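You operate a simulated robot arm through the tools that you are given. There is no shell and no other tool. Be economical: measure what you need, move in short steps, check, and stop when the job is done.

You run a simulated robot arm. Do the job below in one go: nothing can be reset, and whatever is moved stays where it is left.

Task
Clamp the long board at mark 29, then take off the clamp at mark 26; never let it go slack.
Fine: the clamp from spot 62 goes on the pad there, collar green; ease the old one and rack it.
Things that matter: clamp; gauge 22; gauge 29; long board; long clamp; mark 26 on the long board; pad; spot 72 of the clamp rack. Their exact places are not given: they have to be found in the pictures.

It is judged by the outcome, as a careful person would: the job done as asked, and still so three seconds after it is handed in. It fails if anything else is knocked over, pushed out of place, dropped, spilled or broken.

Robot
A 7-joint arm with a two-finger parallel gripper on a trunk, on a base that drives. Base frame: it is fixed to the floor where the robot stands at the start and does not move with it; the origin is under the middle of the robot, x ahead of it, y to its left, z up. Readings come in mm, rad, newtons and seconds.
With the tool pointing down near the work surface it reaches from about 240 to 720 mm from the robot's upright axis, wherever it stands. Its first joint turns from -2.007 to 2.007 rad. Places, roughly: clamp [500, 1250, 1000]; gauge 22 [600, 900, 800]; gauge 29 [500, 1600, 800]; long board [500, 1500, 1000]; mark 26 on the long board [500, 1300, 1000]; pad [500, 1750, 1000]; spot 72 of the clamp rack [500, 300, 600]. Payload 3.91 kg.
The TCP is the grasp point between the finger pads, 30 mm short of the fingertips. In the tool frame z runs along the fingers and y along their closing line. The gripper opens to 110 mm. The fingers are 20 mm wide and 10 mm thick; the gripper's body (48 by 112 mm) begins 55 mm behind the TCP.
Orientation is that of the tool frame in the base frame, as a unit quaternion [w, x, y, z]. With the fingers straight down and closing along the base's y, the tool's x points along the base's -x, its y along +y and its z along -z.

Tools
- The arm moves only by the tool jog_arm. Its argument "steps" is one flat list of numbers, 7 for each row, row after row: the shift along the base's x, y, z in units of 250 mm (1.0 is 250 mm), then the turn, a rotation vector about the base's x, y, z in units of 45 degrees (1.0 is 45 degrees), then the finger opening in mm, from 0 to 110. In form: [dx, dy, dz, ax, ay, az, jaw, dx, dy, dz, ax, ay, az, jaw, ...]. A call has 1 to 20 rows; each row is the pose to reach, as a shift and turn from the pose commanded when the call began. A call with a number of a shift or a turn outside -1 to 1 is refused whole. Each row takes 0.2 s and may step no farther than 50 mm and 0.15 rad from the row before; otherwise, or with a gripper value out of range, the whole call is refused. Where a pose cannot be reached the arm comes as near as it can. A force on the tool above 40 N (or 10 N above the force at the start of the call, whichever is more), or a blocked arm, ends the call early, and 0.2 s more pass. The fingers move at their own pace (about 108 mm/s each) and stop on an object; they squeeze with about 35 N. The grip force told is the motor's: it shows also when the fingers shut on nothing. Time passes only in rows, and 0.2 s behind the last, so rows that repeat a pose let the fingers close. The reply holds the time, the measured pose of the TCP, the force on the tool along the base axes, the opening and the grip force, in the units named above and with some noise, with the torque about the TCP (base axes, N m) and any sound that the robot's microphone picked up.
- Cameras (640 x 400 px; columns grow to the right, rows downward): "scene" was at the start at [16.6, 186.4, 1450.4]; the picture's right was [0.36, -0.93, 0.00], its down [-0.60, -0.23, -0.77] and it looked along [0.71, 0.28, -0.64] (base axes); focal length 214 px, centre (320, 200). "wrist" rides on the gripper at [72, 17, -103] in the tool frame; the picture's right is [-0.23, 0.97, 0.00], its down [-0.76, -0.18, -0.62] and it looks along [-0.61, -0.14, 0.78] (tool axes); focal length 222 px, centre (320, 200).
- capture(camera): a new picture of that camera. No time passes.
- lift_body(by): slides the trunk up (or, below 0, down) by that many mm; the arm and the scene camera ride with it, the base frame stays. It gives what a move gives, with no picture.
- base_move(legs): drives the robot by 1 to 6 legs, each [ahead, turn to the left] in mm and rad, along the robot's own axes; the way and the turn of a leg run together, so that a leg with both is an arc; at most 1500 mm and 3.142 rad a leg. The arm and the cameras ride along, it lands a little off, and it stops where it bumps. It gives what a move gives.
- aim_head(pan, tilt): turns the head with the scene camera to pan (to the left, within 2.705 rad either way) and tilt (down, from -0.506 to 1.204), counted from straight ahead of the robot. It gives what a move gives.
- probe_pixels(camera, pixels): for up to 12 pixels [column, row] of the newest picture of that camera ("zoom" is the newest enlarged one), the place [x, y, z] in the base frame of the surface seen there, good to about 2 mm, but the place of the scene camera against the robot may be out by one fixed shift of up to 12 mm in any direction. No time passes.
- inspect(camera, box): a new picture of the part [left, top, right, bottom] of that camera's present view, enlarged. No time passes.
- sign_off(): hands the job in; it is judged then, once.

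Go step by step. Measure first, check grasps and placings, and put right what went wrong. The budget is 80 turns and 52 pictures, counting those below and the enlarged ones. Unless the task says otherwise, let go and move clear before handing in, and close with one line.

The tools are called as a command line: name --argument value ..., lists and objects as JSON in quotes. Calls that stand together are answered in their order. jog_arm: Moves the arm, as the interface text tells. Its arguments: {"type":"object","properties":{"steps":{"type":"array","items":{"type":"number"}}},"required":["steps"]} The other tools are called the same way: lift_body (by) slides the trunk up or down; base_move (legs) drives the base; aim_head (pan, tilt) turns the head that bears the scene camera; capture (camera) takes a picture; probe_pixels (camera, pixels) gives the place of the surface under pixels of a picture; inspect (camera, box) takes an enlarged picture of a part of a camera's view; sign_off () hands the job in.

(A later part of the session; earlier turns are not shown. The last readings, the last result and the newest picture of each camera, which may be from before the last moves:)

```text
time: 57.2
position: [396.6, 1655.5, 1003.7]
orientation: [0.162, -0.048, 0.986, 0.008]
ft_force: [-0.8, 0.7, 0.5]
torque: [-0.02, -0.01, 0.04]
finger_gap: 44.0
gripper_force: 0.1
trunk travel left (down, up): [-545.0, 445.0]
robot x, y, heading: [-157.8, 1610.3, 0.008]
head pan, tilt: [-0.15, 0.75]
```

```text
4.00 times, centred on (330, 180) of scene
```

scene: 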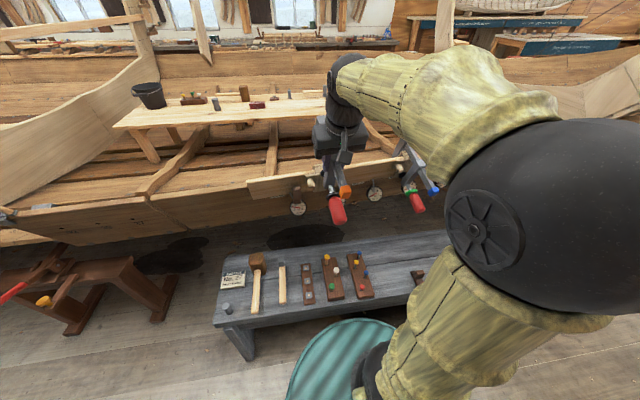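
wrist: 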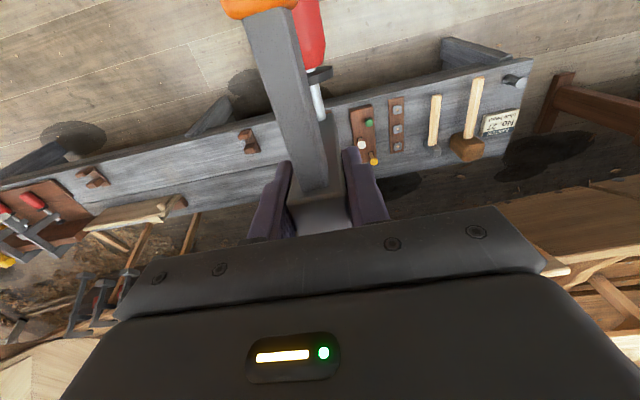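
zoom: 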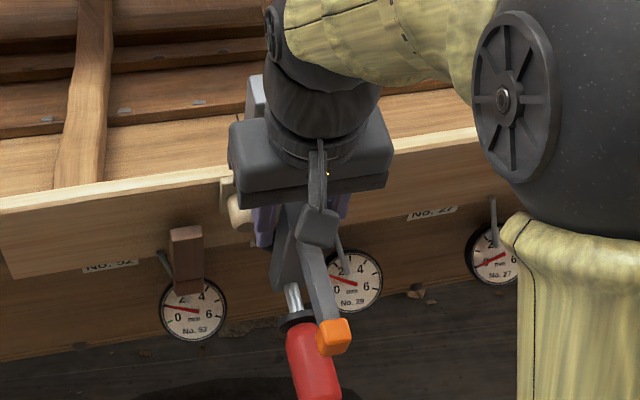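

The clamp stays hung on the pad by itself. Withdraw along the finger direction.

jog_arm --steps '[-0.026, -0.002, 0.076, 0, 0, 0, 44, -0.064, -0.006, 0.189, 0, 0, 0, 44, -0.115, -0.01, 0.341, 0, 0, 0, 44, -0.166, -0.015, 0.492, 0, 0, 0, 44, -0.217, -0.02, 0.644, 0, 0, 0, 44]'

inspect --camera "scene" --box '[280, 130, 380, 230]'

```text
time: 58.4
position: [343.3, 1649.5, 1164.2]
orientation: [0.162, -0.048, 0.986, 0.007]
ft_force: [0.4, 0.3, 0.0]
torque: [-0.02, 0.01, 0.0]
finger_gap: 44.0
gripper_force: 0.0
trunk travel left (down, up): [-545.0, 445.0]
robot x, y, heading: [-157.0, 1611.8, 0.002]
head pan, tilt: [-0.15, 0.75]
```

```text
4.00 times, centred on (330, 180) of scene
```

zoom: 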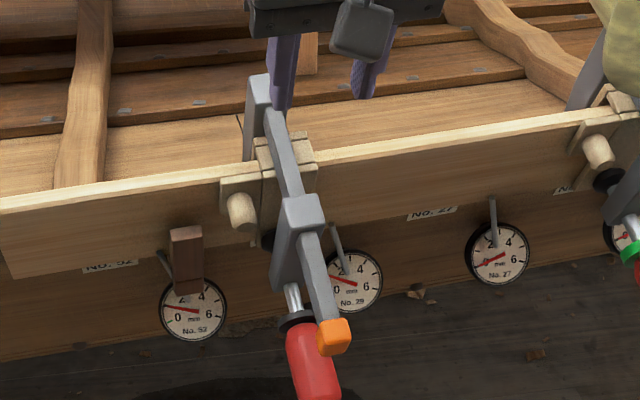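

The clamp hangs on the pad. Probe its handle to plan the grip.

probe_pixels --camera "zoom" --pixels '[[297, 318], [310, 345], [320, 380], [292, 297], [335, 335], [318, 265], [301, 210], [290, 165], [257, 90], [268, 240], [283, 152], [295, 320]]'

inspect --camera "scene" --box '[300, 170, 370, 260]'

```text
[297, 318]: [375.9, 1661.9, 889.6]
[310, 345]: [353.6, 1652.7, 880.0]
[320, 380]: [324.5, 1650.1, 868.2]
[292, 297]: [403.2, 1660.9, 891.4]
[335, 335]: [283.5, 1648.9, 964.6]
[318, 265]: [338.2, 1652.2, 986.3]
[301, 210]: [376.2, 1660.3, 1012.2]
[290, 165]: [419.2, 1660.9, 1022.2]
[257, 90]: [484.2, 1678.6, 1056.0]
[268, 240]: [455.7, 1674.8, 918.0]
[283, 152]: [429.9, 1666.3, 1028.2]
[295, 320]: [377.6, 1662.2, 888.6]
```

```text
4.44 times, centred on (335, 215) of scene
```

zoom: 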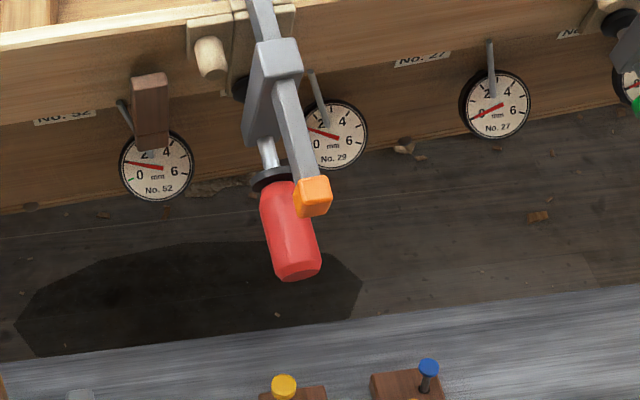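

Handle axis runs near (331,1649,870) rising 19°. I'll back the base 150 mm and turn the tool so it points along the handle axis (two 45° calls).

base_move --legs '[[-150, 0]]'

jog_arm --steps '[0, 0, 0, 0.0157, -0.1659, 0, 60, 0, 0, 0, 0.0313, -0.3319, 0, 60, 0, 0, 0, 0.047, -0.4978, 0, 60, 0, 0, 0, 0.0627, -0.6637, 0, 60, 0, 0, 0, 0.0783, -0.8297, 0, 60, 0, 0, 0, 0.094, -0.9956, 0, 60, 0, 0, 0, 0.094, -0.9956, 0, 60]'

jog_arm --steps '[0, 0, -0.1, 0.0157, -0.1659, 0, 60, 0, 0, -0.2, 0.0313, -0.3319, 0, 60, 0, 0, -0.3, 0.047, -0.4978, 0, 60, 0, 0, -0.4, 0.0627, -0.6637, 0, 60, 0, 0, -0.5, 0.0783, -0.8297, 0, 60, 0, 0, -0.6, 0.094, -0.9956, 0, 60, 0, 0, -0.6, 0.094, -0.9956, 0, 60]'

capture --camera "scene"

```text
time: 59.7
position: [191.5, 1648.2, 1163.7]
orientation: [0.163, -0.045, 0.986, 0.007]
ft_force: [0.2, 0.5, 0.9]
torque: [-0.02, -0.01, 0.02]
finger_gap: 44.1
gripper_force: 0.0
trunk travel left (down, up): [-545.0, 445.0]
robot x, y, heading: [-310.7, 1608.4, -0.002]
head pan, tilt: [-0.15, 0.75]
```

```text
time: 61.3
position: [193.5, 1649.0, 1164.1]
orientation: [0.527, -0.041, 0.848, 0.026]
ft_force: [-0.2, 0.1, -0.3]
torque: [-0.03, 0.0, 0.03]
finger_gap: 59.9
gripper_force: 0.0
trunk travel left (down, up): [-545.0, 445.0]
robot x, y, heading: [-308.3, 1610.6, 0.001]
head pan, tilt: [-0.15, 0.75]
```

```text
time: 62.9
position: [225.7, 1649.8, 1011.2]
orientation: [0.813, -0.026, 0.581, 0.038]
ft_force: [0.5, 0.9, -0.2]
torque: [0.02, 0.01, 0.03]
finger_gap: 60.1
gripper_force: 0.1
out of reach, approached as far as the arm can: row 3, 4, 5, 6, 7
trunk travel left (down, up): [-545.0, 445.0]
robot x, y, heading: [-309.1, 1611.0, -0.005]
head pan, tilt: [-0.15, 0.75]
```

```text
17 pictures are left
```

scene: 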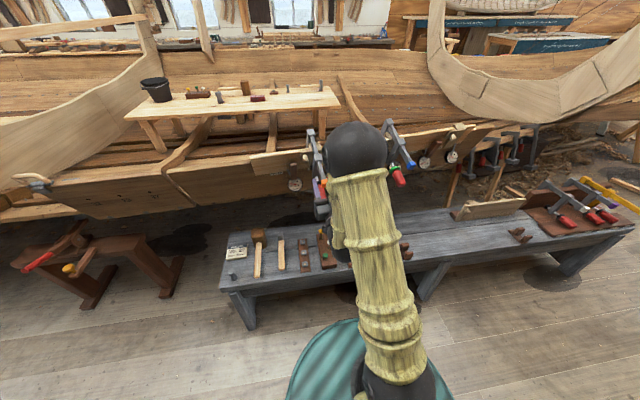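

Orientation along the handle axis is reached (only the cramped x was short). Lower the trunk to bring the hand level behind the handle and look with the wrist camera.

lift_body --by -175

capture --camera "wrist"

```text
time: 64.9
position: [225.3, 1650.3, 836.7]
orientation: [0.811, -0.026, 0.583, 0.038]
ft_force: [0.4, -0.5, -0.1]
torque: [-0.03, 0.06, 0.02]
finger_gap: 59.7
gripper_force: 0.1
trunk travel left (down, up): [-370.0, 620.0]
robot x, y, heading: [-309.5, 1611.7, -0.003]
head pan, tilt: [-0.15, 0.75]
```

```text
16 pictures are left
```

wrist: 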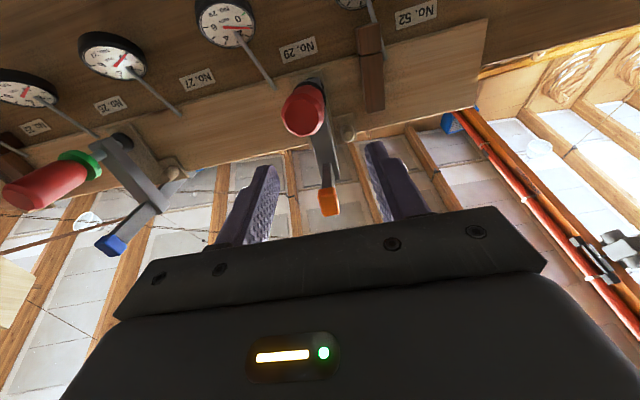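

The mark "No. 29" is visible right by the clamp (px 298,50). Probe the handle end and others.

probe_pixels --camera "wrist" --pixels '[[302, 115], [302, 105], [290, 113], [318, 112], [304, 128], [310, 92], [322, 98], [329, 200], [326, 155], [40, 185], [20, 195], [76, 160]]'

```text
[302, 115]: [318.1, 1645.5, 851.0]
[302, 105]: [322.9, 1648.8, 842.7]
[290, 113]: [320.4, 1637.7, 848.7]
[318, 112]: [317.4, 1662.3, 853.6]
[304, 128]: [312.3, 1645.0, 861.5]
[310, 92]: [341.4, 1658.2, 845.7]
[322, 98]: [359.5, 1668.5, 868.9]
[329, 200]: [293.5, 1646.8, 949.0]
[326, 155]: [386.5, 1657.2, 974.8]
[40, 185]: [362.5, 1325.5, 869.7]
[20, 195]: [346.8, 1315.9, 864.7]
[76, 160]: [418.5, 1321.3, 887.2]
```

Handle end is centred near (316,1649,854), axis a bit lower than predicted. I'll line up behind it first.

jog_arm --steps '[0.06, -0.02, -0.026, 0, 0, 0, 70, 0.12, -0.042, -0.052, 0, 0, 0, 70, 0.12, -0.042, -0.052, 0, 0, 0, 70]'

```text
time: 65.7
position: [255.3, 1639.5, 823.0]
orientation: [0.812, -0.027, 0.582, 0.039]
ft_force: [-0.2, 0.1, 0.0]
torque: [0.01, 0.02, -0.02]
finger_gap: 70.1
gripper_force: 0.1
trunk travel left (down, up): [-370.0, 620.0]
robot x, y, heading: [-310.3, 1608.7, 0.001]
head pan, tilt: [-0.15, 0.75]
```

Pre-turn the gripper −90° about the handle axis for a long tightening stroke.

jog_arm --steps '[0, 0.0054, 0.0214, -0.1573, -0.0145, -0.0532, 70, 0, 0.0108, 0.0428, -0.3147, -0.029, -0.1063, 70, 0, 0.0108, 0.0428, -0.472, -0.0435, -0.1595, 70, 0, 0.0108, 0.0428, -0.6293, -0.058, -0.2127, 70, 0, 0.0108, 0.0428, -0.7867, -0.0725, -0.2658, 70, 0, 0.0108, 0.0428, -0.944, -0.087, -0.319, 70]'

jog_arm --steps '[0, 0, 0, -0.1573, -0.0145, -0.0532, 70, 0, 0, 0, -0.3147, -0.029, -0.1063, 70, 0, 0, 0, -0.472, -0.0435, -0.1595, 70, 0, 0, 0, -0.6293, -0.058, -0.2127, 70, 0, 0, 0, -0.7867, -0.0725, -0.2658, 70, 0, 0, 0, -0.944, -0.087, -0.319, 70, 0, 0, 0, -0.944, -0.087, -0.319, 70]'

jog_arm --steps '[0.069, 0.0064, 0.0234, 0, 0, 0, 70, 0.139, 0.0128, 0.0469, 0, 0, 0, 70, 0.208, 0.0192, 0.0703, 0, 0, 0, 70, 0.277, 0.0256, 0.0938, 0, 0, 0, 70, 0.347, 0.032, 0.117, 0, 0, 0, 70, 0.347, 0.032, 0.117, 0, 0, 0, 70]'

capture --camera "wrist"

```text
time: 67.1
position: [255.5, 1643.7, 834.6]
orientation: [0.764, -0.249, 0.528, -0.275]
ft_force: [0.1, 0.6, -0.1]
torque: [0.03, -0.01, 0.0]
finger_gap: 70.0
gripper_force: 0.0
trunk travel left (down, up): [-370.0, 620.0]
robot x, y, heading: [-312.4, 1612.3, -0.002]
head pan, tilt: [-0.15, 0.75]
```

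```text
time: 68.7
position: [256.8, 1641.1, 835.1]
orientation: [0.6, -0.432, 0.393, -0.546]
ft_force: [0.4, -0.3, -0.1]
torque: [-0.03, 0.02, 0.01]
finger_gap: 70.0
gripper_force: 0.1
trunk travel left (down, up): [-370.0, 620.0]
robot x, y, heading: [-311.4, 1607.0, -0.001]
head pan, tilt: [-0.15, 0.75]
```

```text
time: 70.1
position: [343.4, 1649.0, 863.1]
orientation: [0.6, -0.432, 0.393, -0.546]
ft_force: [-0.6, 0.1, -0.2]
torque: [0.0, -0.01, 0.03]
finger_gap: 70.4
gripper_force: 0.1
trunk travel left (down, up): [-370.0, 620.0]
robot x, y, heading: [-309.9, 1610.8, -0.006]
head pan, tilt: [-0.15, 0.75]
```

```text
15 pictures are left
```

wrist: 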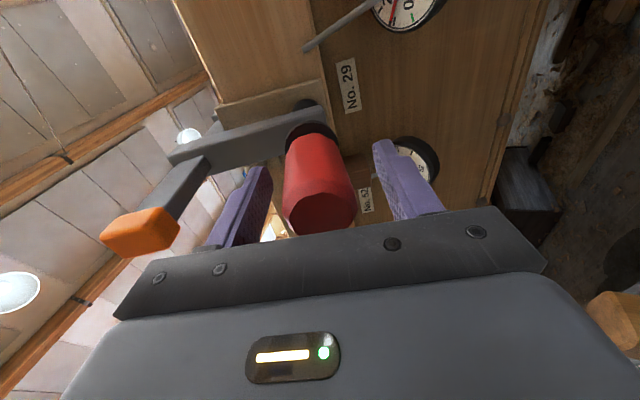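

Handle is between the fingers. Close and turn +45° (tightening, clockwise seen from the handle end).

jog_arm --steps '[0, 0, 0, 0, 0, 0, 45, 0, 0, 0, 0, 0, 0, 20, 0, 0, 0, 0, 0, 0, 0, 0, 0, 0, 0, 0, 0, 0]'

jog_arm --steps '[0, 0, 0, 0.1573, 0.0145, 0.0532, 0, 0, 0, 0, 0.3147, 0.029, 0.1063, 0, 0, 0, 0, 0.472, 0.0435, 0.1595, 0, 0, 0, 0, 0.6293, 0.058, 0.2127, 0, 0, 0, 0, 0.7867, 0.0725, 0.2658, 0, 0, 0, 0, 0.944, 0.087, 0.319, 0]'

capture --camera "wrist"

```text
time: 71.1
position: [341.8, 1649.6, 865.3]
orientation: [0.602, -0.43, 0.392, -0.547]
ft_force: [-2.6, -0.1, 9.8]
torque: [0.17, -2.0, 0.08]
finger_gap: 41.4
gripper_force: 35.0
trunk travel left (down, up): [-370.0, 620.0]
robot x, y, heading: [-310.1, 1612.5, -0.0]
head pan, tilt: [-0.15, 0.75]
```

```text
time: 72.5
position: [342.0, 1649.6, 865.7]
orientation: [0.766, -0.246, 0.526, -0.275]
ft_force: [1.0, -3.7, 19.2]
torque: [0.49, -1.76, -0.78]
finger_gap: 39.9
gripper_force: 35.2
trunk travel left (down, up): [-370.0, 620.0]
robot x, y, heading: [-307.5, 1609.2, -0.004]
head pan, tilt: [-0.15, 0.75]
```

```text
14 pictures are left
```

wrist: 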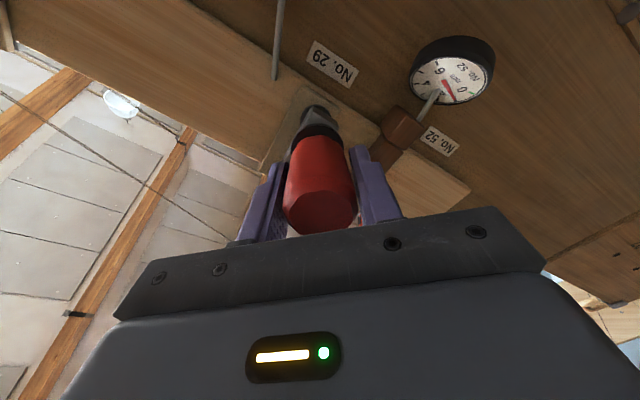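

The handle pulls the tool upward (19 N), so its axis is slightly higher. I'll shift up 3 mm and go on turning 90° more in two calls.

jog_arm --steps '[-0.0025, 0, 0.008, 0, 0, 0, 0, -0.0038, -0.0004, 0.0124, 0, 0, 0, 0, -0.0038, -0.0004, 0.0124, 0.1573, 0.0145, 0.0532, 0, -0.0038, -0.0004, 0.0124, 0.3147, 0.029, 0.1063, 0, -0.0038, -0.0004, 0.0124, 0.472, 0.0435, 0.1595, 0, -0.0038, -0.0004, 0.0124, 0.6293, 0.058, 0.2127, 0, -0.0038, -0.0004, 0.0124, 0.7867, 0.0725, 0.2658, 0, -0.0038, -0.0004, 0.0124, 0.944, 0.087, 0.319, 0]'

jog_arm --steps '[0, 0, 0, 0.1573, 0.0145, 0.0532, 0, 0, 0, 0, 0.3147, 0.029, 0.1063, 0, 0, 0, 0, 0.472, 0.0435, 0.1595, 0, 0, 0, 0, 0.6293, 0.058, 0.2127, 0, 0, 0, 0, 0.7867, 0.0725, 0.2658, 0, 0, 0, 0, 0.944, 0.087, 0.319, 0]'

capture --camera "wrist"

```text
time: 74.3
position: [341.2, 1651.5, 866.2]
orientation: [0.811, -0.027, 0.583, 0.04]
ft_force: [7.8, -8.2, 5.2]
torque: [-0.47, -0.49, 1.08]
finger_gap: 37.4
gripper_force: 35.2
trunk travel left (down, up): [-370.0, 620.0]
robot x, y, heading: [-308.1, 1614.1, -0.001]
head pan, tilt: [-0.15, 0.75]
```

```text
time: 75.7
position: [340.6, 1649.7, 866.5]
orientation: [0.735, 0.2, 0.547, 0.346]
ft_force: [-4.1, -6.9, -0.7]
torque: [-0.7, -0.94, 1.76]
finger_gap: 40.0
gripper_force: 34.8
trunk travel left (down, up): [-370.0, 620.0]
robot x, y, heading: [-307.7, 1610.3, -0.008]
head pan, tilt: [-0.15, 0.75]
```

```text
13 pictures are left
```

wrist: 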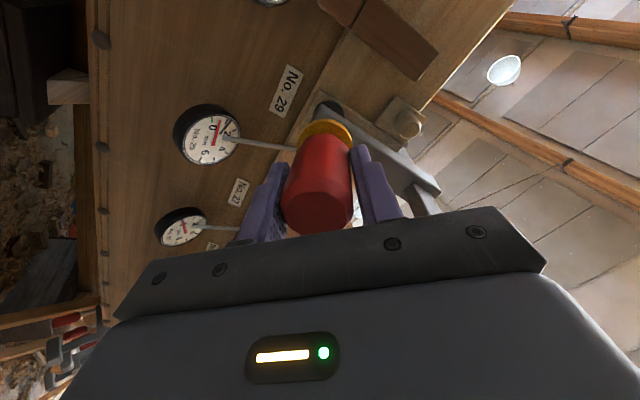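

The collar turned yellow (px 327,132), so it's tightening. Turn another 22° and check.

jog_arm --steps '[0, 0, 0, 0.1573, 0.0145, 0.0532, 0, 0, 0, 0, 0.3147, 0.029, 0.1063, 0, 0, 0, 0, 0.472, 0.0435, 0.1595, 0, 0, 0, 0, 0.472, 0.0435, 0.1595, 0]'

inspect --camera "wrist" --box '[140, 60, 440, 250]'

```text
time: 76.7
position: [341.2, 1650.8, 866.4]
orientation: [0.653, 0.304, 0.498, 0.483]
ft_force: [-0.7, -4.1, -2.0]
torque: [-0.4, -1.5, 1.2]
finger_gap: 41.2
gripper_force: 35.4
trunk travel left (down, up): [-370.0, 620.0]
robot x, y, heading: [-308.1, 1609.7, -0.002]
head pan, tilt: [-0.15, 0.75]
```

```text
2.11 times, centred on (290, 155) of wrist
```

zoom: 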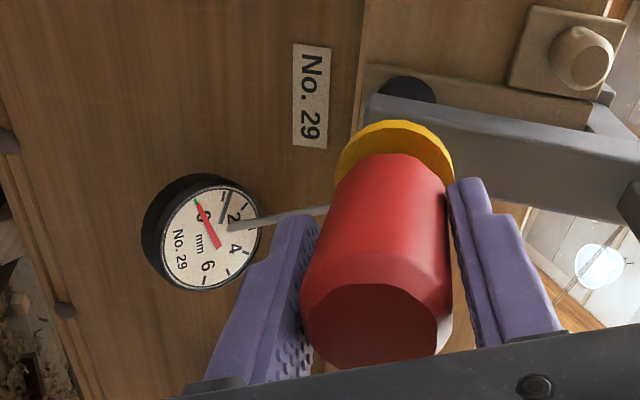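

Gauge 29 is now close to zero; collar is still yellow. Continue +33°.

jog_arm --steps '[0, 0, 0, 0.1573, 0.0145, 0.0532, 0, 0, 0, 0, 0.3147, 0.029, 0.1063, 0, 0, 0, 0, 0.472, 0.0435, 0.1595, 0, 0, 0, 0, 0.6293, 0.058, 0.2127, 0, 0, 0, 0, 0.6293, 0.058, 0.2127, 0]'

inspect --camera "wrist" --box '[140, 60, 440, 250]'

```text
time: 77.9
position: [341.7, 1649.1, 866.4]
orientation: [0.506, 0.422, 0.403, 0.635]
ft_force: [-4.2, -3.1, -6.5]
torque: [-0.04, -2.08, 0.57]
finger_gap: 41.0
gripper_force: 35.1
trunk travel left (down, up): [-370.0, 620.0]
robot x, y, heading: [-310.5, 1609.5, -0.007]
head pan, tilt: [-0.15, 0.75]
```

```text
2.11 times, centred on (290, 155) of wrist
```

zoom: 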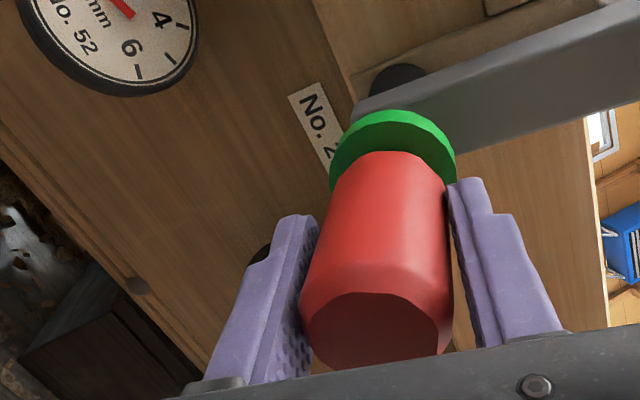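

The collar is green. Open, back out along the handle, then shift the base 330 mm toward the old clamp.

jog_arm --steps '[0, 0, 0, 0, 0, 0, 55, 0, 0, 0, 0, 0, 0, 75, -0.03, -0.003, -0.01, 0, 0, 0, 75, -0.15, -0.014, -0.051, 0, 0, 0, 75, -0.28, -0.026, -0.095, 0, 0, 0, 75, -0.34, -0.031, -0.115, 0, 0, 0, 75]'

base_move --legs '[[-150, 0], [0, -1.571], [330, 0], [0, 1.571]]'

capture --camera "wrist"

```text
time: 79.3
position: [254.8, 1640.9, 838.1]
orientation: [0.507, 0.421, 0.403, 0.635]
ft_force: [0.2, -0.1, -0.2]
torque: [-0.01, 0.03, -0.02]
finger_gap: 74.9
gripper_force: 0.1
trunk travel left (down, up): [-370.0, 620.0]
robot x, y, heading: [-305.0, 1610.0, -0.003]
head pan, tilt: [-0.15, 0.75]
```

```text
time: 90.0
position: [116.7, 1312.1, 838.2]
orientation: [0.506, 0.421, 0.403, 0.635]
ft_force: [-1.1, 0.0, 0.2]
torque: [0.03, -0.02, -0.03]
finger_gap: 75.1
gripper_force: 0.1
trunk travel left (down, up): [-370.0, 620.0]
robot x, y, heading: [-446.9, 1279.5, 0.0]
head pan, tilt: [-0.15, 0.75]
```

```text
10 pictures are left
```

wrist: 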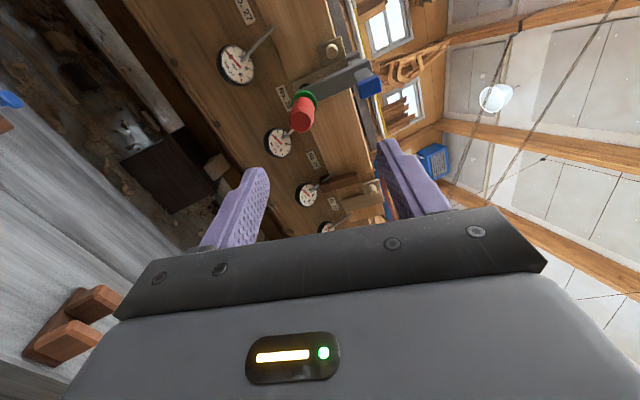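

Old clamp's handle is at (300,118). Probe it (10 pictures left, so I'll rely on probes and force).

probe_pixels --camera "wrist" --pixels '[[298, 123], [293, 122], [304, 125], [298, 128], [296, 108], [310, 113], [303, 112], [310, 98], [307, 96], [370, 87], [340, 85], [361, 78]]'

```text
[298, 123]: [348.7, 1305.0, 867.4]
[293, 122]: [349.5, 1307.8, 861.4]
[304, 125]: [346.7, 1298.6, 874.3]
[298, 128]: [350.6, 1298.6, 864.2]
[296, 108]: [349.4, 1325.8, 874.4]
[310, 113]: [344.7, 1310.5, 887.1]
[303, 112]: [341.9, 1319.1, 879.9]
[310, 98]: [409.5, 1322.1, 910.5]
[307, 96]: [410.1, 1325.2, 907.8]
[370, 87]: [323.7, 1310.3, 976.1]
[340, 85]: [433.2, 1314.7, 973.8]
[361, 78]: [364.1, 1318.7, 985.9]
```

Drive forward 140 mm and take an enlarged wrist look for final alignment.

base_move --legs '[[140, 0]]'

inspect --camera "wrist" --box '[200, 60, 440, 210]'

```text
time: 91.3
position: [257.0, 1312.0, 837.6]
orientation: [0.507, 0.422, 0.402, 0.635]
ft_force: [0.1, 0.5, -0.2]
torque: [0.0, 0.03, 0.0]
finger_gap: 75.0
gripper_force: 0.1
trunk travel left (down, up): [-370.0, 620.0]
robot x, y, heading: [-306.0, 1281.9, 0.002]
head pan, tilt: [-0.15, 0.75]
```

```text
2.67 times, centred on (320, 135) of wrist
```

zoom: 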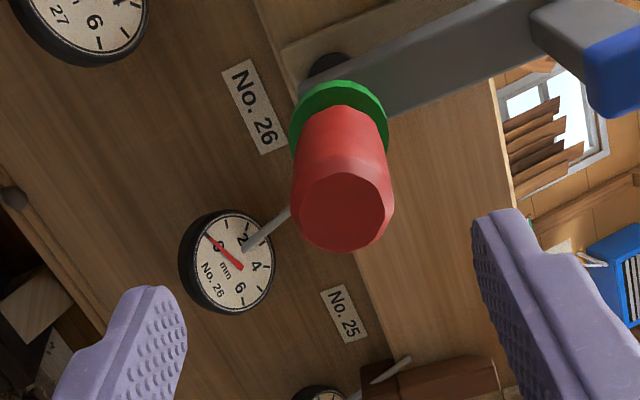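

probe_pixels --camera "zoom" --pixels '[[343, 212], [304, 208], [382, 206], [343, 180], [342, 242], [343, 140], [310, 150], [378, 150], [296, 135], [382, 120], [340, 92], [610, 60]]'

```text
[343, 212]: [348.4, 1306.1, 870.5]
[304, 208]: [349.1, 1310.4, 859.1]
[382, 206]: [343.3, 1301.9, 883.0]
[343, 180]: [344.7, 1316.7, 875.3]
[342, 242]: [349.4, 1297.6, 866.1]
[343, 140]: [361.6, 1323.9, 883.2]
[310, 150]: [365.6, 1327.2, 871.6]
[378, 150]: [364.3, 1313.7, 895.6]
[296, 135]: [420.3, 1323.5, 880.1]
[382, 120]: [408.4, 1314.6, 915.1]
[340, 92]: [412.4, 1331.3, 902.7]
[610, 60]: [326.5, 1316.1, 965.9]
```

Mark 26 and the axis are clear: end at (347,1306,870). Align, then advance over the handle and close.

jog_arm --steps '[0, -0.034, -0.001, -0.0047, -0.017, 0.0185, 75, 0, -0.067, -0.0024, -0.0094, -0.034, 0.037, 75, 0, -0.067, -0.0024, -0.0094, -0.034, 0.037, 75]'

jog_arm --steps '[0.092, 0.0114, 0.0342, 0, 0, 0, 75, 0.184, 0.0229, 0.0684, 0, 0, 0, 75, 0.276, 0.0343, 0.1026, 0, 0, 0, 75, 0.368, 0.0458, 0.1368, 0, 0, 0, 75, 0.46, 0.0572, 0.171, 0, 0, 0, 75, 0.46, 0.0572, 0.171, 0, 0, 0, 75]'

jog_arm --steps '[0, 0, 0, 0, 0, 0, 50, 0, 0, 0, 0, 0, 0, 20, 0, 0, 0, 0, 0, 0, 0, 0, 0, 0, 0, 0, 0, 0]'

```text
time: 92.1
position: [255.6, 1294.7, 835.7]
orientation: [0.505, 0.405, 0.405, 0.646]
ft_force: [1.2, -0.2, -0.7]
torque: [-0.03, -0.01, 0.03]
finger_gap: 75.0
gripper_force: 0.0
trunk travel left (down, up): [-370.0, 620.0]
robot x, y, heading: [-307.6, 1277.2, -0.005]
head pan, tilt: [-0.15, 0.75]
```

```text
time: 93.5
position: [373.2, 1307.6, 879.0]
orientation: [0.505, 0.405, 0.406, 0.646]
ft_force: [-0.1, 0.4, 0.3]
torque: [0.01, 0.0, -0.01]
finger_gap: 74.9
gripper_force: 0.0
trunk travel left (down, up): [-370.0, 620.0]
robot x, y, heading: [-306.2, 1280.9, -0.002]
head pan, tilt: [-0.15, 0.75]
```

```text
time: 94.5
position: [371.9, 1307.4, 879.8]
orientation: [0.505, 0.405, 0.404, 0.646]
ft_force: [3.0, 0.9, 3.6]
torque: [-0.12, 0.78, 0.02]
finger_gap: 37.0
gripper_force: 35.3
trunk travel left (down, up): [-370.0, 620.0]
robot x, y, heading: [-309.0, 1282.0, -0.002]
head pan, tilt: [-0.15, 0.75]
```

Well centred (small forces). Ease it by turning −180° in four calls.

jog_arm --steps '[0, 0, 0, -0.155, -0.0193, -0.0575, 0, 0, 0, 0, -0.31, -0.0387, -0.115, 0, 0, 0, 0, -0.4655, -0.058, -0.1725, 0, 0, 0, 0, -0.621, -0.0773, -0.23, 0, 0, 0, 0, -0.776, -0.0967, -0.2875, 0, 0, 0, 0, -0.931, -0.116, -0.345, 0]'

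jog_arm --steps '[0, 0, 0, -0.155, -0.0193, -0.0575, 0, 0, 0, 0, -0.31, -0.0387, -0.115, 0, 0, 0, 0, -0.4655, -0.058, -0.1725, 0, 0, 0, 0, -0.621, -0.0773, -0.23, 0, 0, 0, 0, -0.776, -0.0967, -0.2875, 0, 0, 0, 0, -0.931, -0.116, -0.345, 0]'

jog_arm --steps '[0, 0, 0, -0.155, -0.0193, -0.0575, 0, 0, 0, 0, -0.31, -0.0387, -0.115, 0, 0, 0, 0, -0.4655, -0.058, -0.1725, 0, 0, 0, 0, -0.621, -0.0773, -0.23, 0, 0, 0, 0, -0.776, -0.0967, -0.2875, 0, 0, 0, 0, -0.931, -0.116, -0.345, 0]'

jog_arm --steps '[0, 0, 0, -0.155, -0.0193, -0.0575, 0, 0, 0, 0, -0.31, -0.0387, -0.115, 0, 0, 0, 0, -0.4655, -0.058, -0.1725, 0, 0, 0, 0, -0.621, -0.0773, -0.23, 0, 0, 0, 0, -0.776, -0.0967, -0.2875, 0, 0, 0, 0, -0.931, -0.116, -0.345, 0]'

inspect --camera "wrist" --box '[120, 40, 480, 250]'

```text
time: 95.9
position: [371.5, 1307.1, 878.8]
orientation: [0.714, 0.219, 0.528, 0.403]
ft_force: [-2.0, 0.3, 0.5]
torque: [-0.14, 1.67, -0.08]
finger_gap: 37.2
gripper_force: 34.8
trunk travel left (down, up): [-370.0, 620.0]
robot x, y, heading: [-310.8, 1280.0, -0.004]
head pan, tilt: [-0.15, 0.75]
```

```text
time: 97.3
position: [372.7, 1309.2, 879.2]
orientation: [0.815, 0.0, 0.57, 0.1]
ft_force: [-8.4, -7.7, -0.3]
torque: [0.36, 1.14, -1.36]
finger_gap: 37.2
gripper_force: 35.0
trunk travel left (down, up): [-370.0, 620.0]
robot x, y, heading: [-310.3, 1281.7, -0.001]
head pan, tilt: [-0.15, 0.75]
```

```text
time: 98.7
position: [372.9, 1309.7, 879.5]
orientation: [0.792, -0.22, 0.526, -0.219]
ft_force: [-2.1, -2.9, 3.1]
torque: [0.25, 0.47, -0.84]
finger_gap: 37.1
gripper_force: 34.8
trunk travel left (down, up): [-370.0, 620.0]
robot x, y, heading: [-305.5, 1281.6, -0.004]
head pan, tilt: [-0.15, 0.75]
```

```text
time: 100.1
position: [371.1, 1309.4, 879.1]
orientation: [0.647, -0.406, 0.403, -0.504]
ft_force: [-1.2, -0.4, 2.6]
torque: [-0.31, 1.05, 0.58]
finger_gap: 37.1
gripper_force: 35.2
trunk travel left (down, up): [-370.0, 620.0]
robot x, y, heading: [-307.8, 1278.4, -0.002]
head pan, tilt: [-0.15, 0.75]
```

```text
1.78 times, centred on (300, 145) of wrist
```

zoom: 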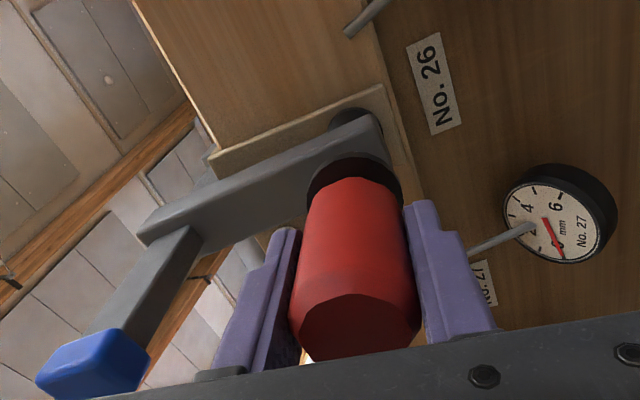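

Collar is black — the old clamp is slack, and gauge 27 reads about zero, so the board is held. One more 45° for clearance, then open, back out, back the base off and unroll the wrist.

jog_arm --steps '[0, 0, 0, -0.155, -0.0193, -0.0575, 0, 0, 0, 0, -0.31, -0.0387, -0.115, 0, 0, 0, 0, -0.4655, -0.058, -0.1725, 0, 0, 0, 0, -0.621, -0.0773, -0.23, 0, 0, 0, 0, -0.776, -0.0967, -0.2875, 0, 0, 0, 0, -0.931, -0.116, -0.345, 0]'

jog_arm --steps '[0, 0, 0, 0, 0, 0, 45, 0, 0, 0, 0, 0, 0, 75, -0.03, -0.004, -0.011, 0, 0, 0, 75, -0.16, -0.02, -0.059, 0, 0, 0, 75, -0.29, -0.036, -0.107, 0, 0, 0, 75, -0.41, -0.051, -0.152, 0, 0, 0, 75]'

base_move --legs '[[-120, 0]]'

jog_arm --steps '[0, 0, 0, 0.155, 0.0193, 0.0575, 75, 0, 0, 0, 0.31, 0.0387, 0.115, 75, 0, 0, 0, 0.4655, 0.058, 0.1725, 75, 0, 0, 0, 0.621, 0.0773, 0.23, 75, 0, 0, 0, 0.776, 0.0967, 0.2875, 75, 0, 0, 0, 0.931, 0.116, 0.345, 75]'

jog_arm --steps '[0, 0, 0, 0.155, 0.0193, 0.0575, 75, 0, 0, 0, 0.31, 0.0387, 0.115, 75, 0, 0, 0, 0.4655, 0.058, 0.1725, 75, 0, 0, 0, 0.621, 0.0773, 0.23, 75, 0, 0, 0, 0.776, 0.0967, 0.2875, 75, 0, 0, 0, 0.931, 0.116, 0.345, 75]'

jog_arm --steps '[0, 0, 0, 0.155, 0.0193, 0.0575, 75, 0, 0, 0, 0.31, 0.0387, 0.115, 75, 0, 0, 0, 0.4655, 0.058, 0.1725, 75, 0, 0, 0, 0.621, 0.0773, 0.23, 75, 0, 0, 0, 0.7116, 0.0887, 0.2637, 75]'

lift_body --by 320

```text
time: 101.5
position: [372.1, 1308.9, 879.4]
orientation: [-0.405, 0.53, -0.218, 0.713]
ft_force: [-0.2, 0.9, -0.5]
torque: [0.61, 1.65, -0.11]
finger_gap: 37.7
gripper_force: 35.3
trunk travel left (down, up): [-370.0, 620.0]
robot x, y, heading: [-306.7, 1280.9, 0.0]
head pan, tilt: [-0.15, 0.75]
```

```text
time: 102.9
position: [271.4, 1295.6, 841.9]
orientation: [-0.405, 0.529, -0.219, 0.713]
ft_force: [0.2, 0.6, -0.3]
torque: [-0.02, 0.0, 0.02]
finger_gap: 74.9
gripper_force: 0.1
trunk travel left (down, up): [-370.0, 620.0]
robot x, y, heading: [-305.9, 1281.0, -0.002]
head pan, tilt: [-0.15, 0.75]
```

```text
time: 104.1
position: [153.1, 1296.3, 841.9]
orientation: [-0.406, 0.529, -0.219, 0.712]
ft_force: [-0.4, -1.1, 0.0]
torque: [-0.01, -0.01, -0.03]
finger_gap: 75.2
gripper_force: 0.0
trunk travel left (down, up): [-370.0, 620.0]
robot x, y, heading: [-422.9, 1279.9, 0.0]
head pan, tilt: [-0.15, 0.75]
```

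```text
time: 105.5
position: [153.8, 1295.0, 843.0]
orientation: [0.648, -0.406, 0.405, -0.502]
ft_force: [0.0, 0.2, -0.2]
torque: [-0.03, 0.03, 0.06]
finger_gap: 75.0
gripper_force: 0.1
trunk travel left (down, up): [-370.0, 620.0]
robot x, y, heading: [-425.7, 1280.3, -0.0]
head pan, tilt: [-0.15, 0.75]
```

```text
time: 106.9
position: [153.4, 1295.8, 843.0]
orientation: [0.791, -0.219, 0.528, -0.217]
ft_force: [-0.3, 0.2, 0.0]
torque: [0.01, 0.01, 0.01]
finger_gap: 74.8
gripper_force: 0.0
trunk travel left (down, up): [-370.0, 620.0]
robot x, y, heading: [-430.5, 1279.4, 0.0]
head pan, tilt: [-0.15, 0.75]
```

```text
time: 108.1
position: [152.6, 1295.0, 842.0]
orientation: [0.82, -0.052, 0.569, 0.025]
ft_force: [0.7, 0.0, -0.4]
torque: [-0.01, 0.01, 0.03]
finger_gap: 74.9
gripper_force: 0.0
trunk travel left (down, up): [-370.0, 620.0]
robot x, y, heading: [-426.7, 1279.1, -0.001]
head pan, tilt: [-0.15, 0.75]
```

```text
time: 111.3
position: [153.6, 1296.0, 1160.8]
orientation: [0.82, -0.054, 0.569, 0.026]
ft_force: [1.5, 0.3, 0.0]
torque: [-0.02, 0.0, -0.02]
finger_gap: 75.0
gripper_force: 0.1
trunk travel left (down, up): [-690.0, 300.0]
robot x, y, heading: [-427.0, 1281.4, 0.0]
head pan, tilt: [-0.15, 0.75]
```

Now pitch the tool down to the old clamp's tilt (two calls), drive forward 200 mm and look from the wrist camera.

jog_arm --steps '[0, 0, 0, -0.014, 0.1663, -0.003, 75, 0, 0, 0, -0.0281, 0.3326, -0.006, 75, 0, 0, 0, -0.0421, 0.4989, -0.009, 75, 0, 0, 0, -0.0561, 0.6651, -0.0121, 75, 0, 0, 0, -0.0702, 0.8314, -0.0151, 75, 0, 0, 0, -0.0842, 0.9977, -0.0181, 75]'

jog_arm --steps '[0, 0, 0, -0.014, 0.1663, -0.003, 75, 0, 0, 0, -0.0281, 0.3326, -0.006, 75, 0, 0, 0, -0.0421, 0.4989, -0.009, 75, 0, 0, 0, -0.0561, 0.6651, -0.0121, 75, 0, 0, 0, -0.0702, 0.8314, -0.0151, 75, 0, 0, 0, -0.0842, 0.9977, -0.0181, 75, 0, 0, 0, -0.0842, 0.9977, -0.0181, 75]'

base_move --legs '[[200, 0]]'

capture --camera "wrist"

```text
time: 112.7
position: [153.7, 1295.7, 1161.1]
orientation: [0.538, -0.061, 0.84, 0.019]
ft_force: [0.3, 0.4, -0.8]
torque: [-0.03, 0.02, -0.02]
finger_gap: 74.7
gripper_force: 0.1
trunk travel left (down, up): [-690.0, 300.0]
robot x, y, heading: [-424.2, 1280.7, -0.001]
head pan, tilt: [-0.15, 0.75]
```

```text
time: 114.3
position: [153.1, 1296.7, 1162.0]
orientation: [0.175, -0.061, 0.983, 0.011]
ft_force: [0.3, 0.2, 0.1]
torque: [0.03, 0.0, 0.01]
finger_gap: 75.2
gripper_force: 0.1
trunk travel left (down, up): [-690.0, 300.0]
robot x, y, heading: [-425.4, 1283.4, -0.003]
head pan, tilt: [-0.15, 0.75]
```

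```text
time: 115.9
position: [357.1, 1293.7, 1159.8]
orientation: [0.174, -0.06, 0.983, 0.01]
ft_force: [-0.1, -0.3, 0.6]
torque: [0.02, 0.06, 0.01]
finger_gap: 75.0
gripper_force: 0.1
trunk travel left (down, up): [-690.0, 300.0]
robot x, y, heading: [-221.4, 1278.2, -0.009]
head pan, tilt: [-0.15, 0.75]
```

```text
7 pictures are left
```

wrist: 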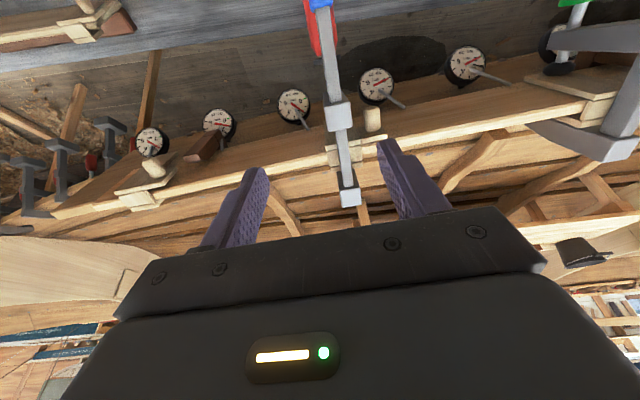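

Good view: slide jaw at (339,113), fixed jaw at (350,197). Probe them.

probe_pixels --camera "wrist" --pixels '[[339, 113], [330, 112], [349, 110], [340, 122], [337, 103], [345, 160], [350, 197], [332, 70], [320, 4], [343, 145], [349, 190], [334, 85]]'

```text
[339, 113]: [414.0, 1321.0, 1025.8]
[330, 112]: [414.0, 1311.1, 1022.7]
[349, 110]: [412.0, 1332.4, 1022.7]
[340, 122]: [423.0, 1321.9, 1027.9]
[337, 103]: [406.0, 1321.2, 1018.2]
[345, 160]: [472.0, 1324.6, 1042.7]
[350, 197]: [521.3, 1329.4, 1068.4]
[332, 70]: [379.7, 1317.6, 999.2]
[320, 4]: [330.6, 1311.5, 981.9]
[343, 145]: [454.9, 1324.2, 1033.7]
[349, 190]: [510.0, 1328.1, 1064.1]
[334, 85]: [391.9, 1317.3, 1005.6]
```

The loosened clamp has tipped to about 25°. I'll match that tilt, move above the sliding jaw, descend along it with the fingers at 46 mm, and close.

jog_arm --steps '[0.024, 0.046, -0.079, 0.006, -0.055, -0.0188, 60, 0.048, 0.093, -0.158, 0.0121, -0.1104, -0.0377, 48, 0.048, 0.093, -0.158, 0.0121, -0.1104, -0.0377, 48]'

jog_arm --steps '[0.0662, 0.0062, -0.1412, 0, 0, 0, 48, 0.1323, 0.0125, -0.2824, 0, 0, 0, 48, 0.1764, 0.0166, -0.3765, 0, 0, 0, 48, 0.2095, 0.0198, -0.447, 0, 0, 0, 48, 0.2205, 0.0208, -0.4706, 0, 0, 0, 48, 0.2205, 0.0208, -0.4706, 0, 0, 0, 48]'

jog_arm --steps '[0, 0, 0, 0, 0, 0, 30, 0, 0, 0, 0, 0, 0, 0, 0, 0, 0, 0, 0, 0, 0, 0, 0, 0, 0, 0, 0, 0]'

```text
time: 116.7
position: [368.2, 1317.3, 1120.7]
orientation: [0.218, -0.045, 0.975, 0.01]
ft_force: [0.0, 0.5, -0.3]
torque: [0.0, 0.02, -0.02]
finger_gap: 48.0
gripper_force: 0.1
trunk travel left (down, up): [-690.0, 300.0]
robot x, y, heading: [-220.6, 1277.8, -0.007]
head pan, tilt: [-0.15, 0.75]
```

```text
time: 118.1
position: [422.9, 1321.9, 1003.9]
orientation: [0.217, -0.045, 0.975, 0.011]
ft_force: [0.3, -0.5, -0.6]
torque: [0.03, 0.0, 0.01]
finger_gap: 47.8
gripper_force: 0.1
trunk travel left (down, up): [-690.0, 300.0]
robot x, y, heading: [-222.6, 1280.7, -0.004]
head pan, tilt: [-0.15, 0.75]
```

```text
time: 119.1
position: [422.7, 1319.1, 1004.4]
orientation: [0.218, -0.045, 0.975, 0.011]
ft_force: [0.9, -5.5, 0.0]
torque: [-0.3, -0.19, -0.59]
finger_gap: 29.7
gripper_force: 34.3
trunk travel left (down, up): [-690.0, 300.0]
robot x, y, heading: [-222.1, 1281.2, -0.009]
head pan, tilt: [-0.15, 0.75]
```

Gripped. Centre the small side load, ease 2 mm outward, then lift parallel to the board face.

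jog_arm --steps '[-0.004, -0.01, 0, 0, 0, 0, 0, -0.0085, -0.011, 0.008, 0, 0, 0, 0, -0.0153, -0.0118, 0.03, 0, 0, 0, 0, -0.0289, -0.0134, 0.068, 0, 0, 0, 0, -0.0493, -0.0158, 0.124, 0, 0, 0, 0]'

```text
time: 120.3
position: [412.8, 1317.5, 1034.9]
orientation: [0.217, -0.045, 0.975, 0.01]
ft_force: [4.6, 1.1, -3.5]
torque: [0.03, -0.5, 0.09]
finger_gap: 29.7
gripper_force: 35.7
trunk travel left (down, up): [-690.0, 300.0]
robot x, y, heading: [-224.7, 1280.7, -0.009]
head pan, tilt: [-0.15, 0.75]
```

Light touch of the fixed jaw on the inside (≈6 N). Shift 3 mm inward and continue lifting.

jog_arm --steps '[0.012, 0.001, 0.006, 0, 0, 0, 0, 0.0052, 0, 0.025, 0, 0, 0, 0, -0.012, -0.002, 0.072, 0, 0, 0, 0, -0.036, -0.005, 0.138, 0, 0, 0, 0]'

```text
time: 121.3
position: [404.1, 1316.0, 1069.2]
orientation: [0.217, -0.045, 0.975, 0.011]
ft_force: [-5.7, -0.2, -8.2]
torque: [-0.11, 0.81, -0.02]
finger_gap: 29.9
gripper_force: 34.5
trunk travel left (down, up): [-690.0, 300.0]
robot x, y, heading: [-217.3, 1276.3, -0.002]
head pan, tilt: [-0.15, 0.75]
```

Now touching lightly on the front side; shift 1.5 mm back out and go on up.

jog_arm --steps '[-0.006, -0.001, 0.004, 0, 0, 0, 0, -0.0196, -0.0026, 0.0416, 0, 0, 0, 0, -0.04, -0.005, 0.098, 0, 0, 0, 0, -0.0604, -0.0074, 0.154, 0, 0, 0, 0]'

jog_arm --steps '[-0.0272, -0.003, 0.075, 0, 0, 0, 0, -0.0544, -0.006, 0.15, 0, 0, 0, 0, -0.0816, -0.01, 0.225, 0, 0, 0, 0, -0.12, -0.01, 0.33, 0, 0, 0, 0, -0.16, -0.01, 0.44, 0, 0, 0, 0]'

capture --camera "scene"

```text
time: 122.3
position: [389.0, 1314.1, 1107.6]
orientation: [0.218, -0.044, 0.975, 0.01]
ft_force: [0.5, 0.1, -7.4]
torque: [-0.04, 0.3, -0.01]
finger_gap: 30.0
gripper_force: 35.4
trunk travel left (down, up): [-690.0, 300.0]
robot x, y, heading: [-220.6, 1277.7, -0.004]
head pan, tilt: [-0.15, 0.75]
```

```text
time: 123.5
position: [347.4, 1311.8, 1217.8]
orientation: [0.217, -0.044, 0.975, 0.009]
ft_force: [0.2, 0.9, -7.9]
torque: [-0.03, 0.3, 0.01]
finger_gap: 29.9
gripper_force: 34.9
trunk travel left (down, up): [-690.0, 300.0]
robot x, y, heading: [-219.8, 1276.8, -0.007]
head pan, tilt: [-0.15, 0.75]
```

```text
6 pictures are left
```

scene: 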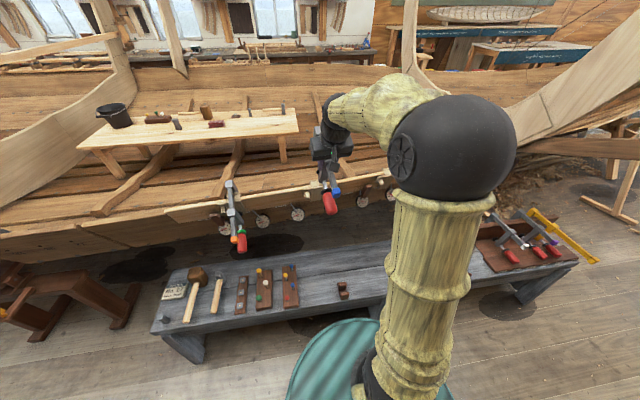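

The old clamp is off and hanging level in hand; the orange one holds at 29 with a green collar. Back off, level the clamp, drive to the rack's spot 72 line.

base_move --legs '[[-200, 0]]'

jog_arm --steps '[-0.06, 0, 0, -0.0044, 0.0933, -0.0197, 0, -0.12, 0, 0, -0.0088, 0.1865, -0.0394, 0, -0.18, 0, 0, -0.0132, 0.2798, -0.059, 0, -0.24, 0, 0, -0.0176, 0.3731, -0.0787, 0, -0.3, 0, 0, -0.022, 0.4663, -0.0984, 0, -0.36, 0, 0, -0.0264, 0.5596, -0.1181, 0, -0.36, 0, 0, -0.0264, 0.5596, -0.1181, 0]'

lift_body --by -350

base_move --legs '[[0, -1.571], [971, 0], [0, 1.571]]'

```text
time: 125.1
position: [150.3, 1312.6, 1217.7]
orientation: [0.218, -0.046, 0.975, 0.01]
ft_force: [-0.2, 0.5, -7.5]
torque: [-0.01, 0.28, 0.0]
finger_gap: 29.8
gripper_force: 34.8
trunk travel left (down, up): [-690.0, 300.0]
robot x, y, heading: [-416.9, 1281.4, -0.006]
head pan, tilt: [-0.15, 0.75]
```

```text
time: 126.7
position: [63.7, 1312.5, 1216.3]
orientation: [0.0, 0.001, 1.0, 0.0]
ft_force: [-0.1, 0.0, -8.1]
torque: [0.03, 0.18, 0.0]
finger_gap: 30.1
gripper_force: 34.9
trunk travel left (down, up): [-690.0, 300.0]
robot x, y, heading: [-416.9, 1282.4, -0.002]
head pan, tilt: [-0.15, 0.75]
```

```text
time: 130.1
position: [63.4, 1311.5, 867.5]
orientation: [-0.001, 0.001, 1.0, 0.0]
ft_force: [0.2, -0.4, -7.3]
torque: [-0.01, 0.16, 0.01]
finger_gap: 30.1
gripper_force: 35.1
trunk travel left (down, up): [-340.0, 650.0]
robot x, y, heading: [-417.0, 1281.4, -0.01]
head pan, tilt: [-0.15, 0.75]
```

```text
time: 143.1
position: [3.5, 269.3, 865.9]
orientation: [0.0, 0.039, 0.999, 0.0]
ft_force: [0.0, 0.0, -7.0]
torque: [0.04, 0.18, -0.01]
finger_gap: 29.9
gripper_force: 35.3
trunk travel left (down, up): [-340.0, 650.0]
robot x, y, heading: [-479.8, 275.1, -0.079]
head pan, tilt: [-0.15, 0.75]
```

The turn left the heading 0.08 rad off. Correct it, move ahead 360 mm at safe height, and look.

base_move --legs '[[0, 0.079], [360, 0]]'

aim_head --pan 0.2 --tilt 0.85

inspect --camera "scene" --box '[200, 100, 480, 300]'

```text
time: 145.8
position: [351.6, 302.7, 867.9]
orientation: [-0.002, 0.004, 1.0, 0.0]
ft_force: [0.1, -0.6, -7.7]
torque: [0.0, 0.19, 0.0]
finger_gap: 30.0
gripper_force: 34.8
trunk travel left (down, up): [-340.0, 650.0]
robot x, y, heading: [-132.2, 279.1, -0.01]
head pan, tilt: [-0.15, 0.75]
```

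```text
time: 146.6
position: [353.0, 303.2, 866.6]
orientation: [-0.001, 0.004, 1.0, 0.0]
ft_force: [-0.3, 0.0, -7.6]
torque: [0.0, 0.18, 0.03]
finger_gap: 30.0
gripper_force: 34.4
trunk travel left (down, up): [-340.0, 650.0]
robot x, y, heading: [-131.1, 273.9, -0.009]
head pan, tilt: [0.201, 0.85]
```

```text
2.00 times, centred on (340, 200) of scene
```

zoom: 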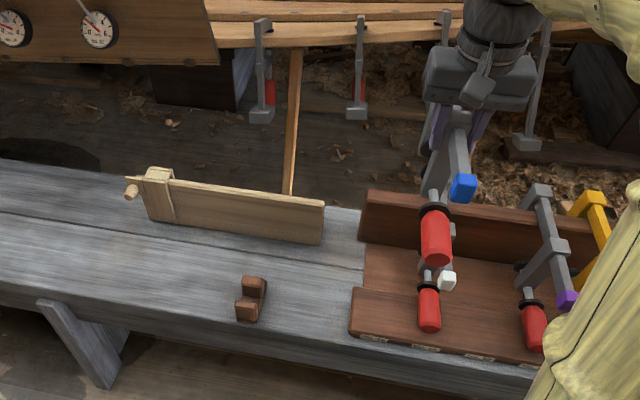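

probe_pixels --camera "zoom" --pixels '[[447, 280], [430, 310], [373, 338], [425, 348], [480, 358], [463, 186], [435, 240], [437, 258], [390, 200], [395, 225], [380, 300], [542, 192]]'

probe_pixels --camera "zoom" --pixels '[[435, 210], [432, 193], [455, 150], [452, 230], [427, 283], [430, 290], [565, 245], [567, 300], [535, 325], [410, 270], [352, 320], [368, 200]]'

```text
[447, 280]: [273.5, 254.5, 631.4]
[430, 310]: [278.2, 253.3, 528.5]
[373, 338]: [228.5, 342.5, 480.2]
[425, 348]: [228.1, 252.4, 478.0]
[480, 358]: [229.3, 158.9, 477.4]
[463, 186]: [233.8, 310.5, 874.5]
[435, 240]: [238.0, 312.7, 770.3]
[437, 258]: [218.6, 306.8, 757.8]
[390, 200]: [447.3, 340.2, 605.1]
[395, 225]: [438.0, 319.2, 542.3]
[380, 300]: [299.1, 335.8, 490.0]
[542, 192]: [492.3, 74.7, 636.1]
```

```text
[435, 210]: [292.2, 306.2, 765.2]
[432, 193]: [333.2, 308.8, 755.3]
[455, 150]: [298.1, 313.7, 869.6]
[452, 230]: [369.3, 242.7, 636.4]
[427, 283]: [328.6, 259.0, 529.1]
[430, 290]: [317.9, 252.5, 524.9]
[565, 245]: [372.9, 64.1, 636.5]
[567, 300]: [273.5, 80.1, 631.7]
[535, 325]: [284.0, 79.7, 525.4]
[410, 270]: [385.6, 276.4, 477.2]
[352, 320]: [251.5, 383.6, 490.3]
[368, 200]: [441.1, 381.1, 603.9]
```

Rack readings agree with the start; slot 72 is at y≈342. Old clamp's jaw sits ~14 mm further along its bar, so I'll aim for TCP (388,338). Move over and descend to 20 mm above rest.

jog_arm --steps '[0.071, 0.07, 0, 0, 0, 0.005, 0, 0.142, 0.14, 0, 0, 0, 0.01, 0, 0.142, 0.14, -0.18, 0, 0, 0.01, 0, 0.142, 0.14, -0.36, 0, 0, 0.01, 0, 0.142, 0.14, -0.54, 0, 0, 0.01, 0, 0.142, 0.14, -0.7, 0, 0, 0.01, 0, 0.142, 0.14, -0.82, 0, 0, 0.01, 0, 0.142, 0.14, -0.9, 0, 0, 0.01, 0, 0.142, 0.14, -0.9, 0, 0, 0.01, 0]'

inspect --camera "scene" --box '[320, 150, 480, 270]'

```text
time: 148.6
position: [390.8, 336.9, 641.4]
orientation: [-0.002, 0.0, 1.0, 0.0]
ft_force: [3.0, -0.7, -9.1]
torque: [0.0, -0.06, -0.02]
finger_gap: 29.9
gripper_force: 35.3
trunk travel left (down, up): [-340.0, 650.0]
robot x, y, heading: [-129.7, 272.3, -0.006]
head pan, tilt: [0.201, 0.85]
```

```text
3.33 times, centred on (400, 210) of scene
```

zoom: 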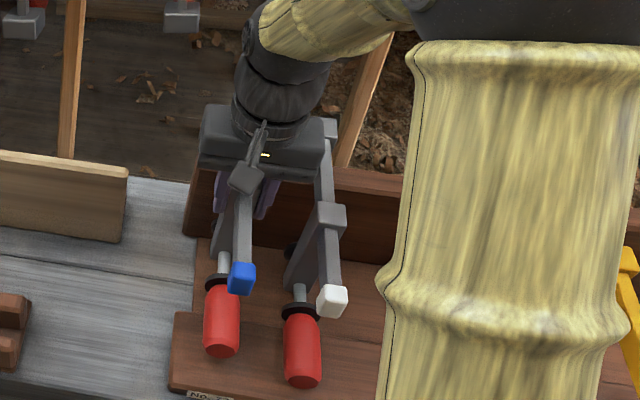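

A slight +x push (3 N) suggests the fixed jaw brushes the back board. Probe positions before shifting forward.

probe_pixels --camera "zoom" --pixels '[[242, 275], [332, 300], [221, 325], [302, 355], [221, 345], [302, 377], [218, 285], [300, 310], [240, 235], [330, 215], [205, 394], [225, 255]]'

```text
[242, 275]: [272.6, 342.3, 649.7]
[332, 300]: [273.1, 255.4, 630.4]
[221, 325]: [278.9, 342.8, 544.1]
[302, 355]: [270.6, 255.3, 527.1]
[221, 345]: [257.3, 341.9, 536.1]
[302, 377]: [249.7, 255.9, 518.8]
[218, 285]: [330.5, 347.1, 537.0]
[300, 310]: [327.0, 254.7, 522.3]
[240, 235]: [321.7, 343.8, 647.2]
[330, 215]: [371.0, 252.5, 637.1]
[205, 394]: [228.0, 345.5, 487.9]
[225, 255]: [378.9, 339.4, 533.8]
```

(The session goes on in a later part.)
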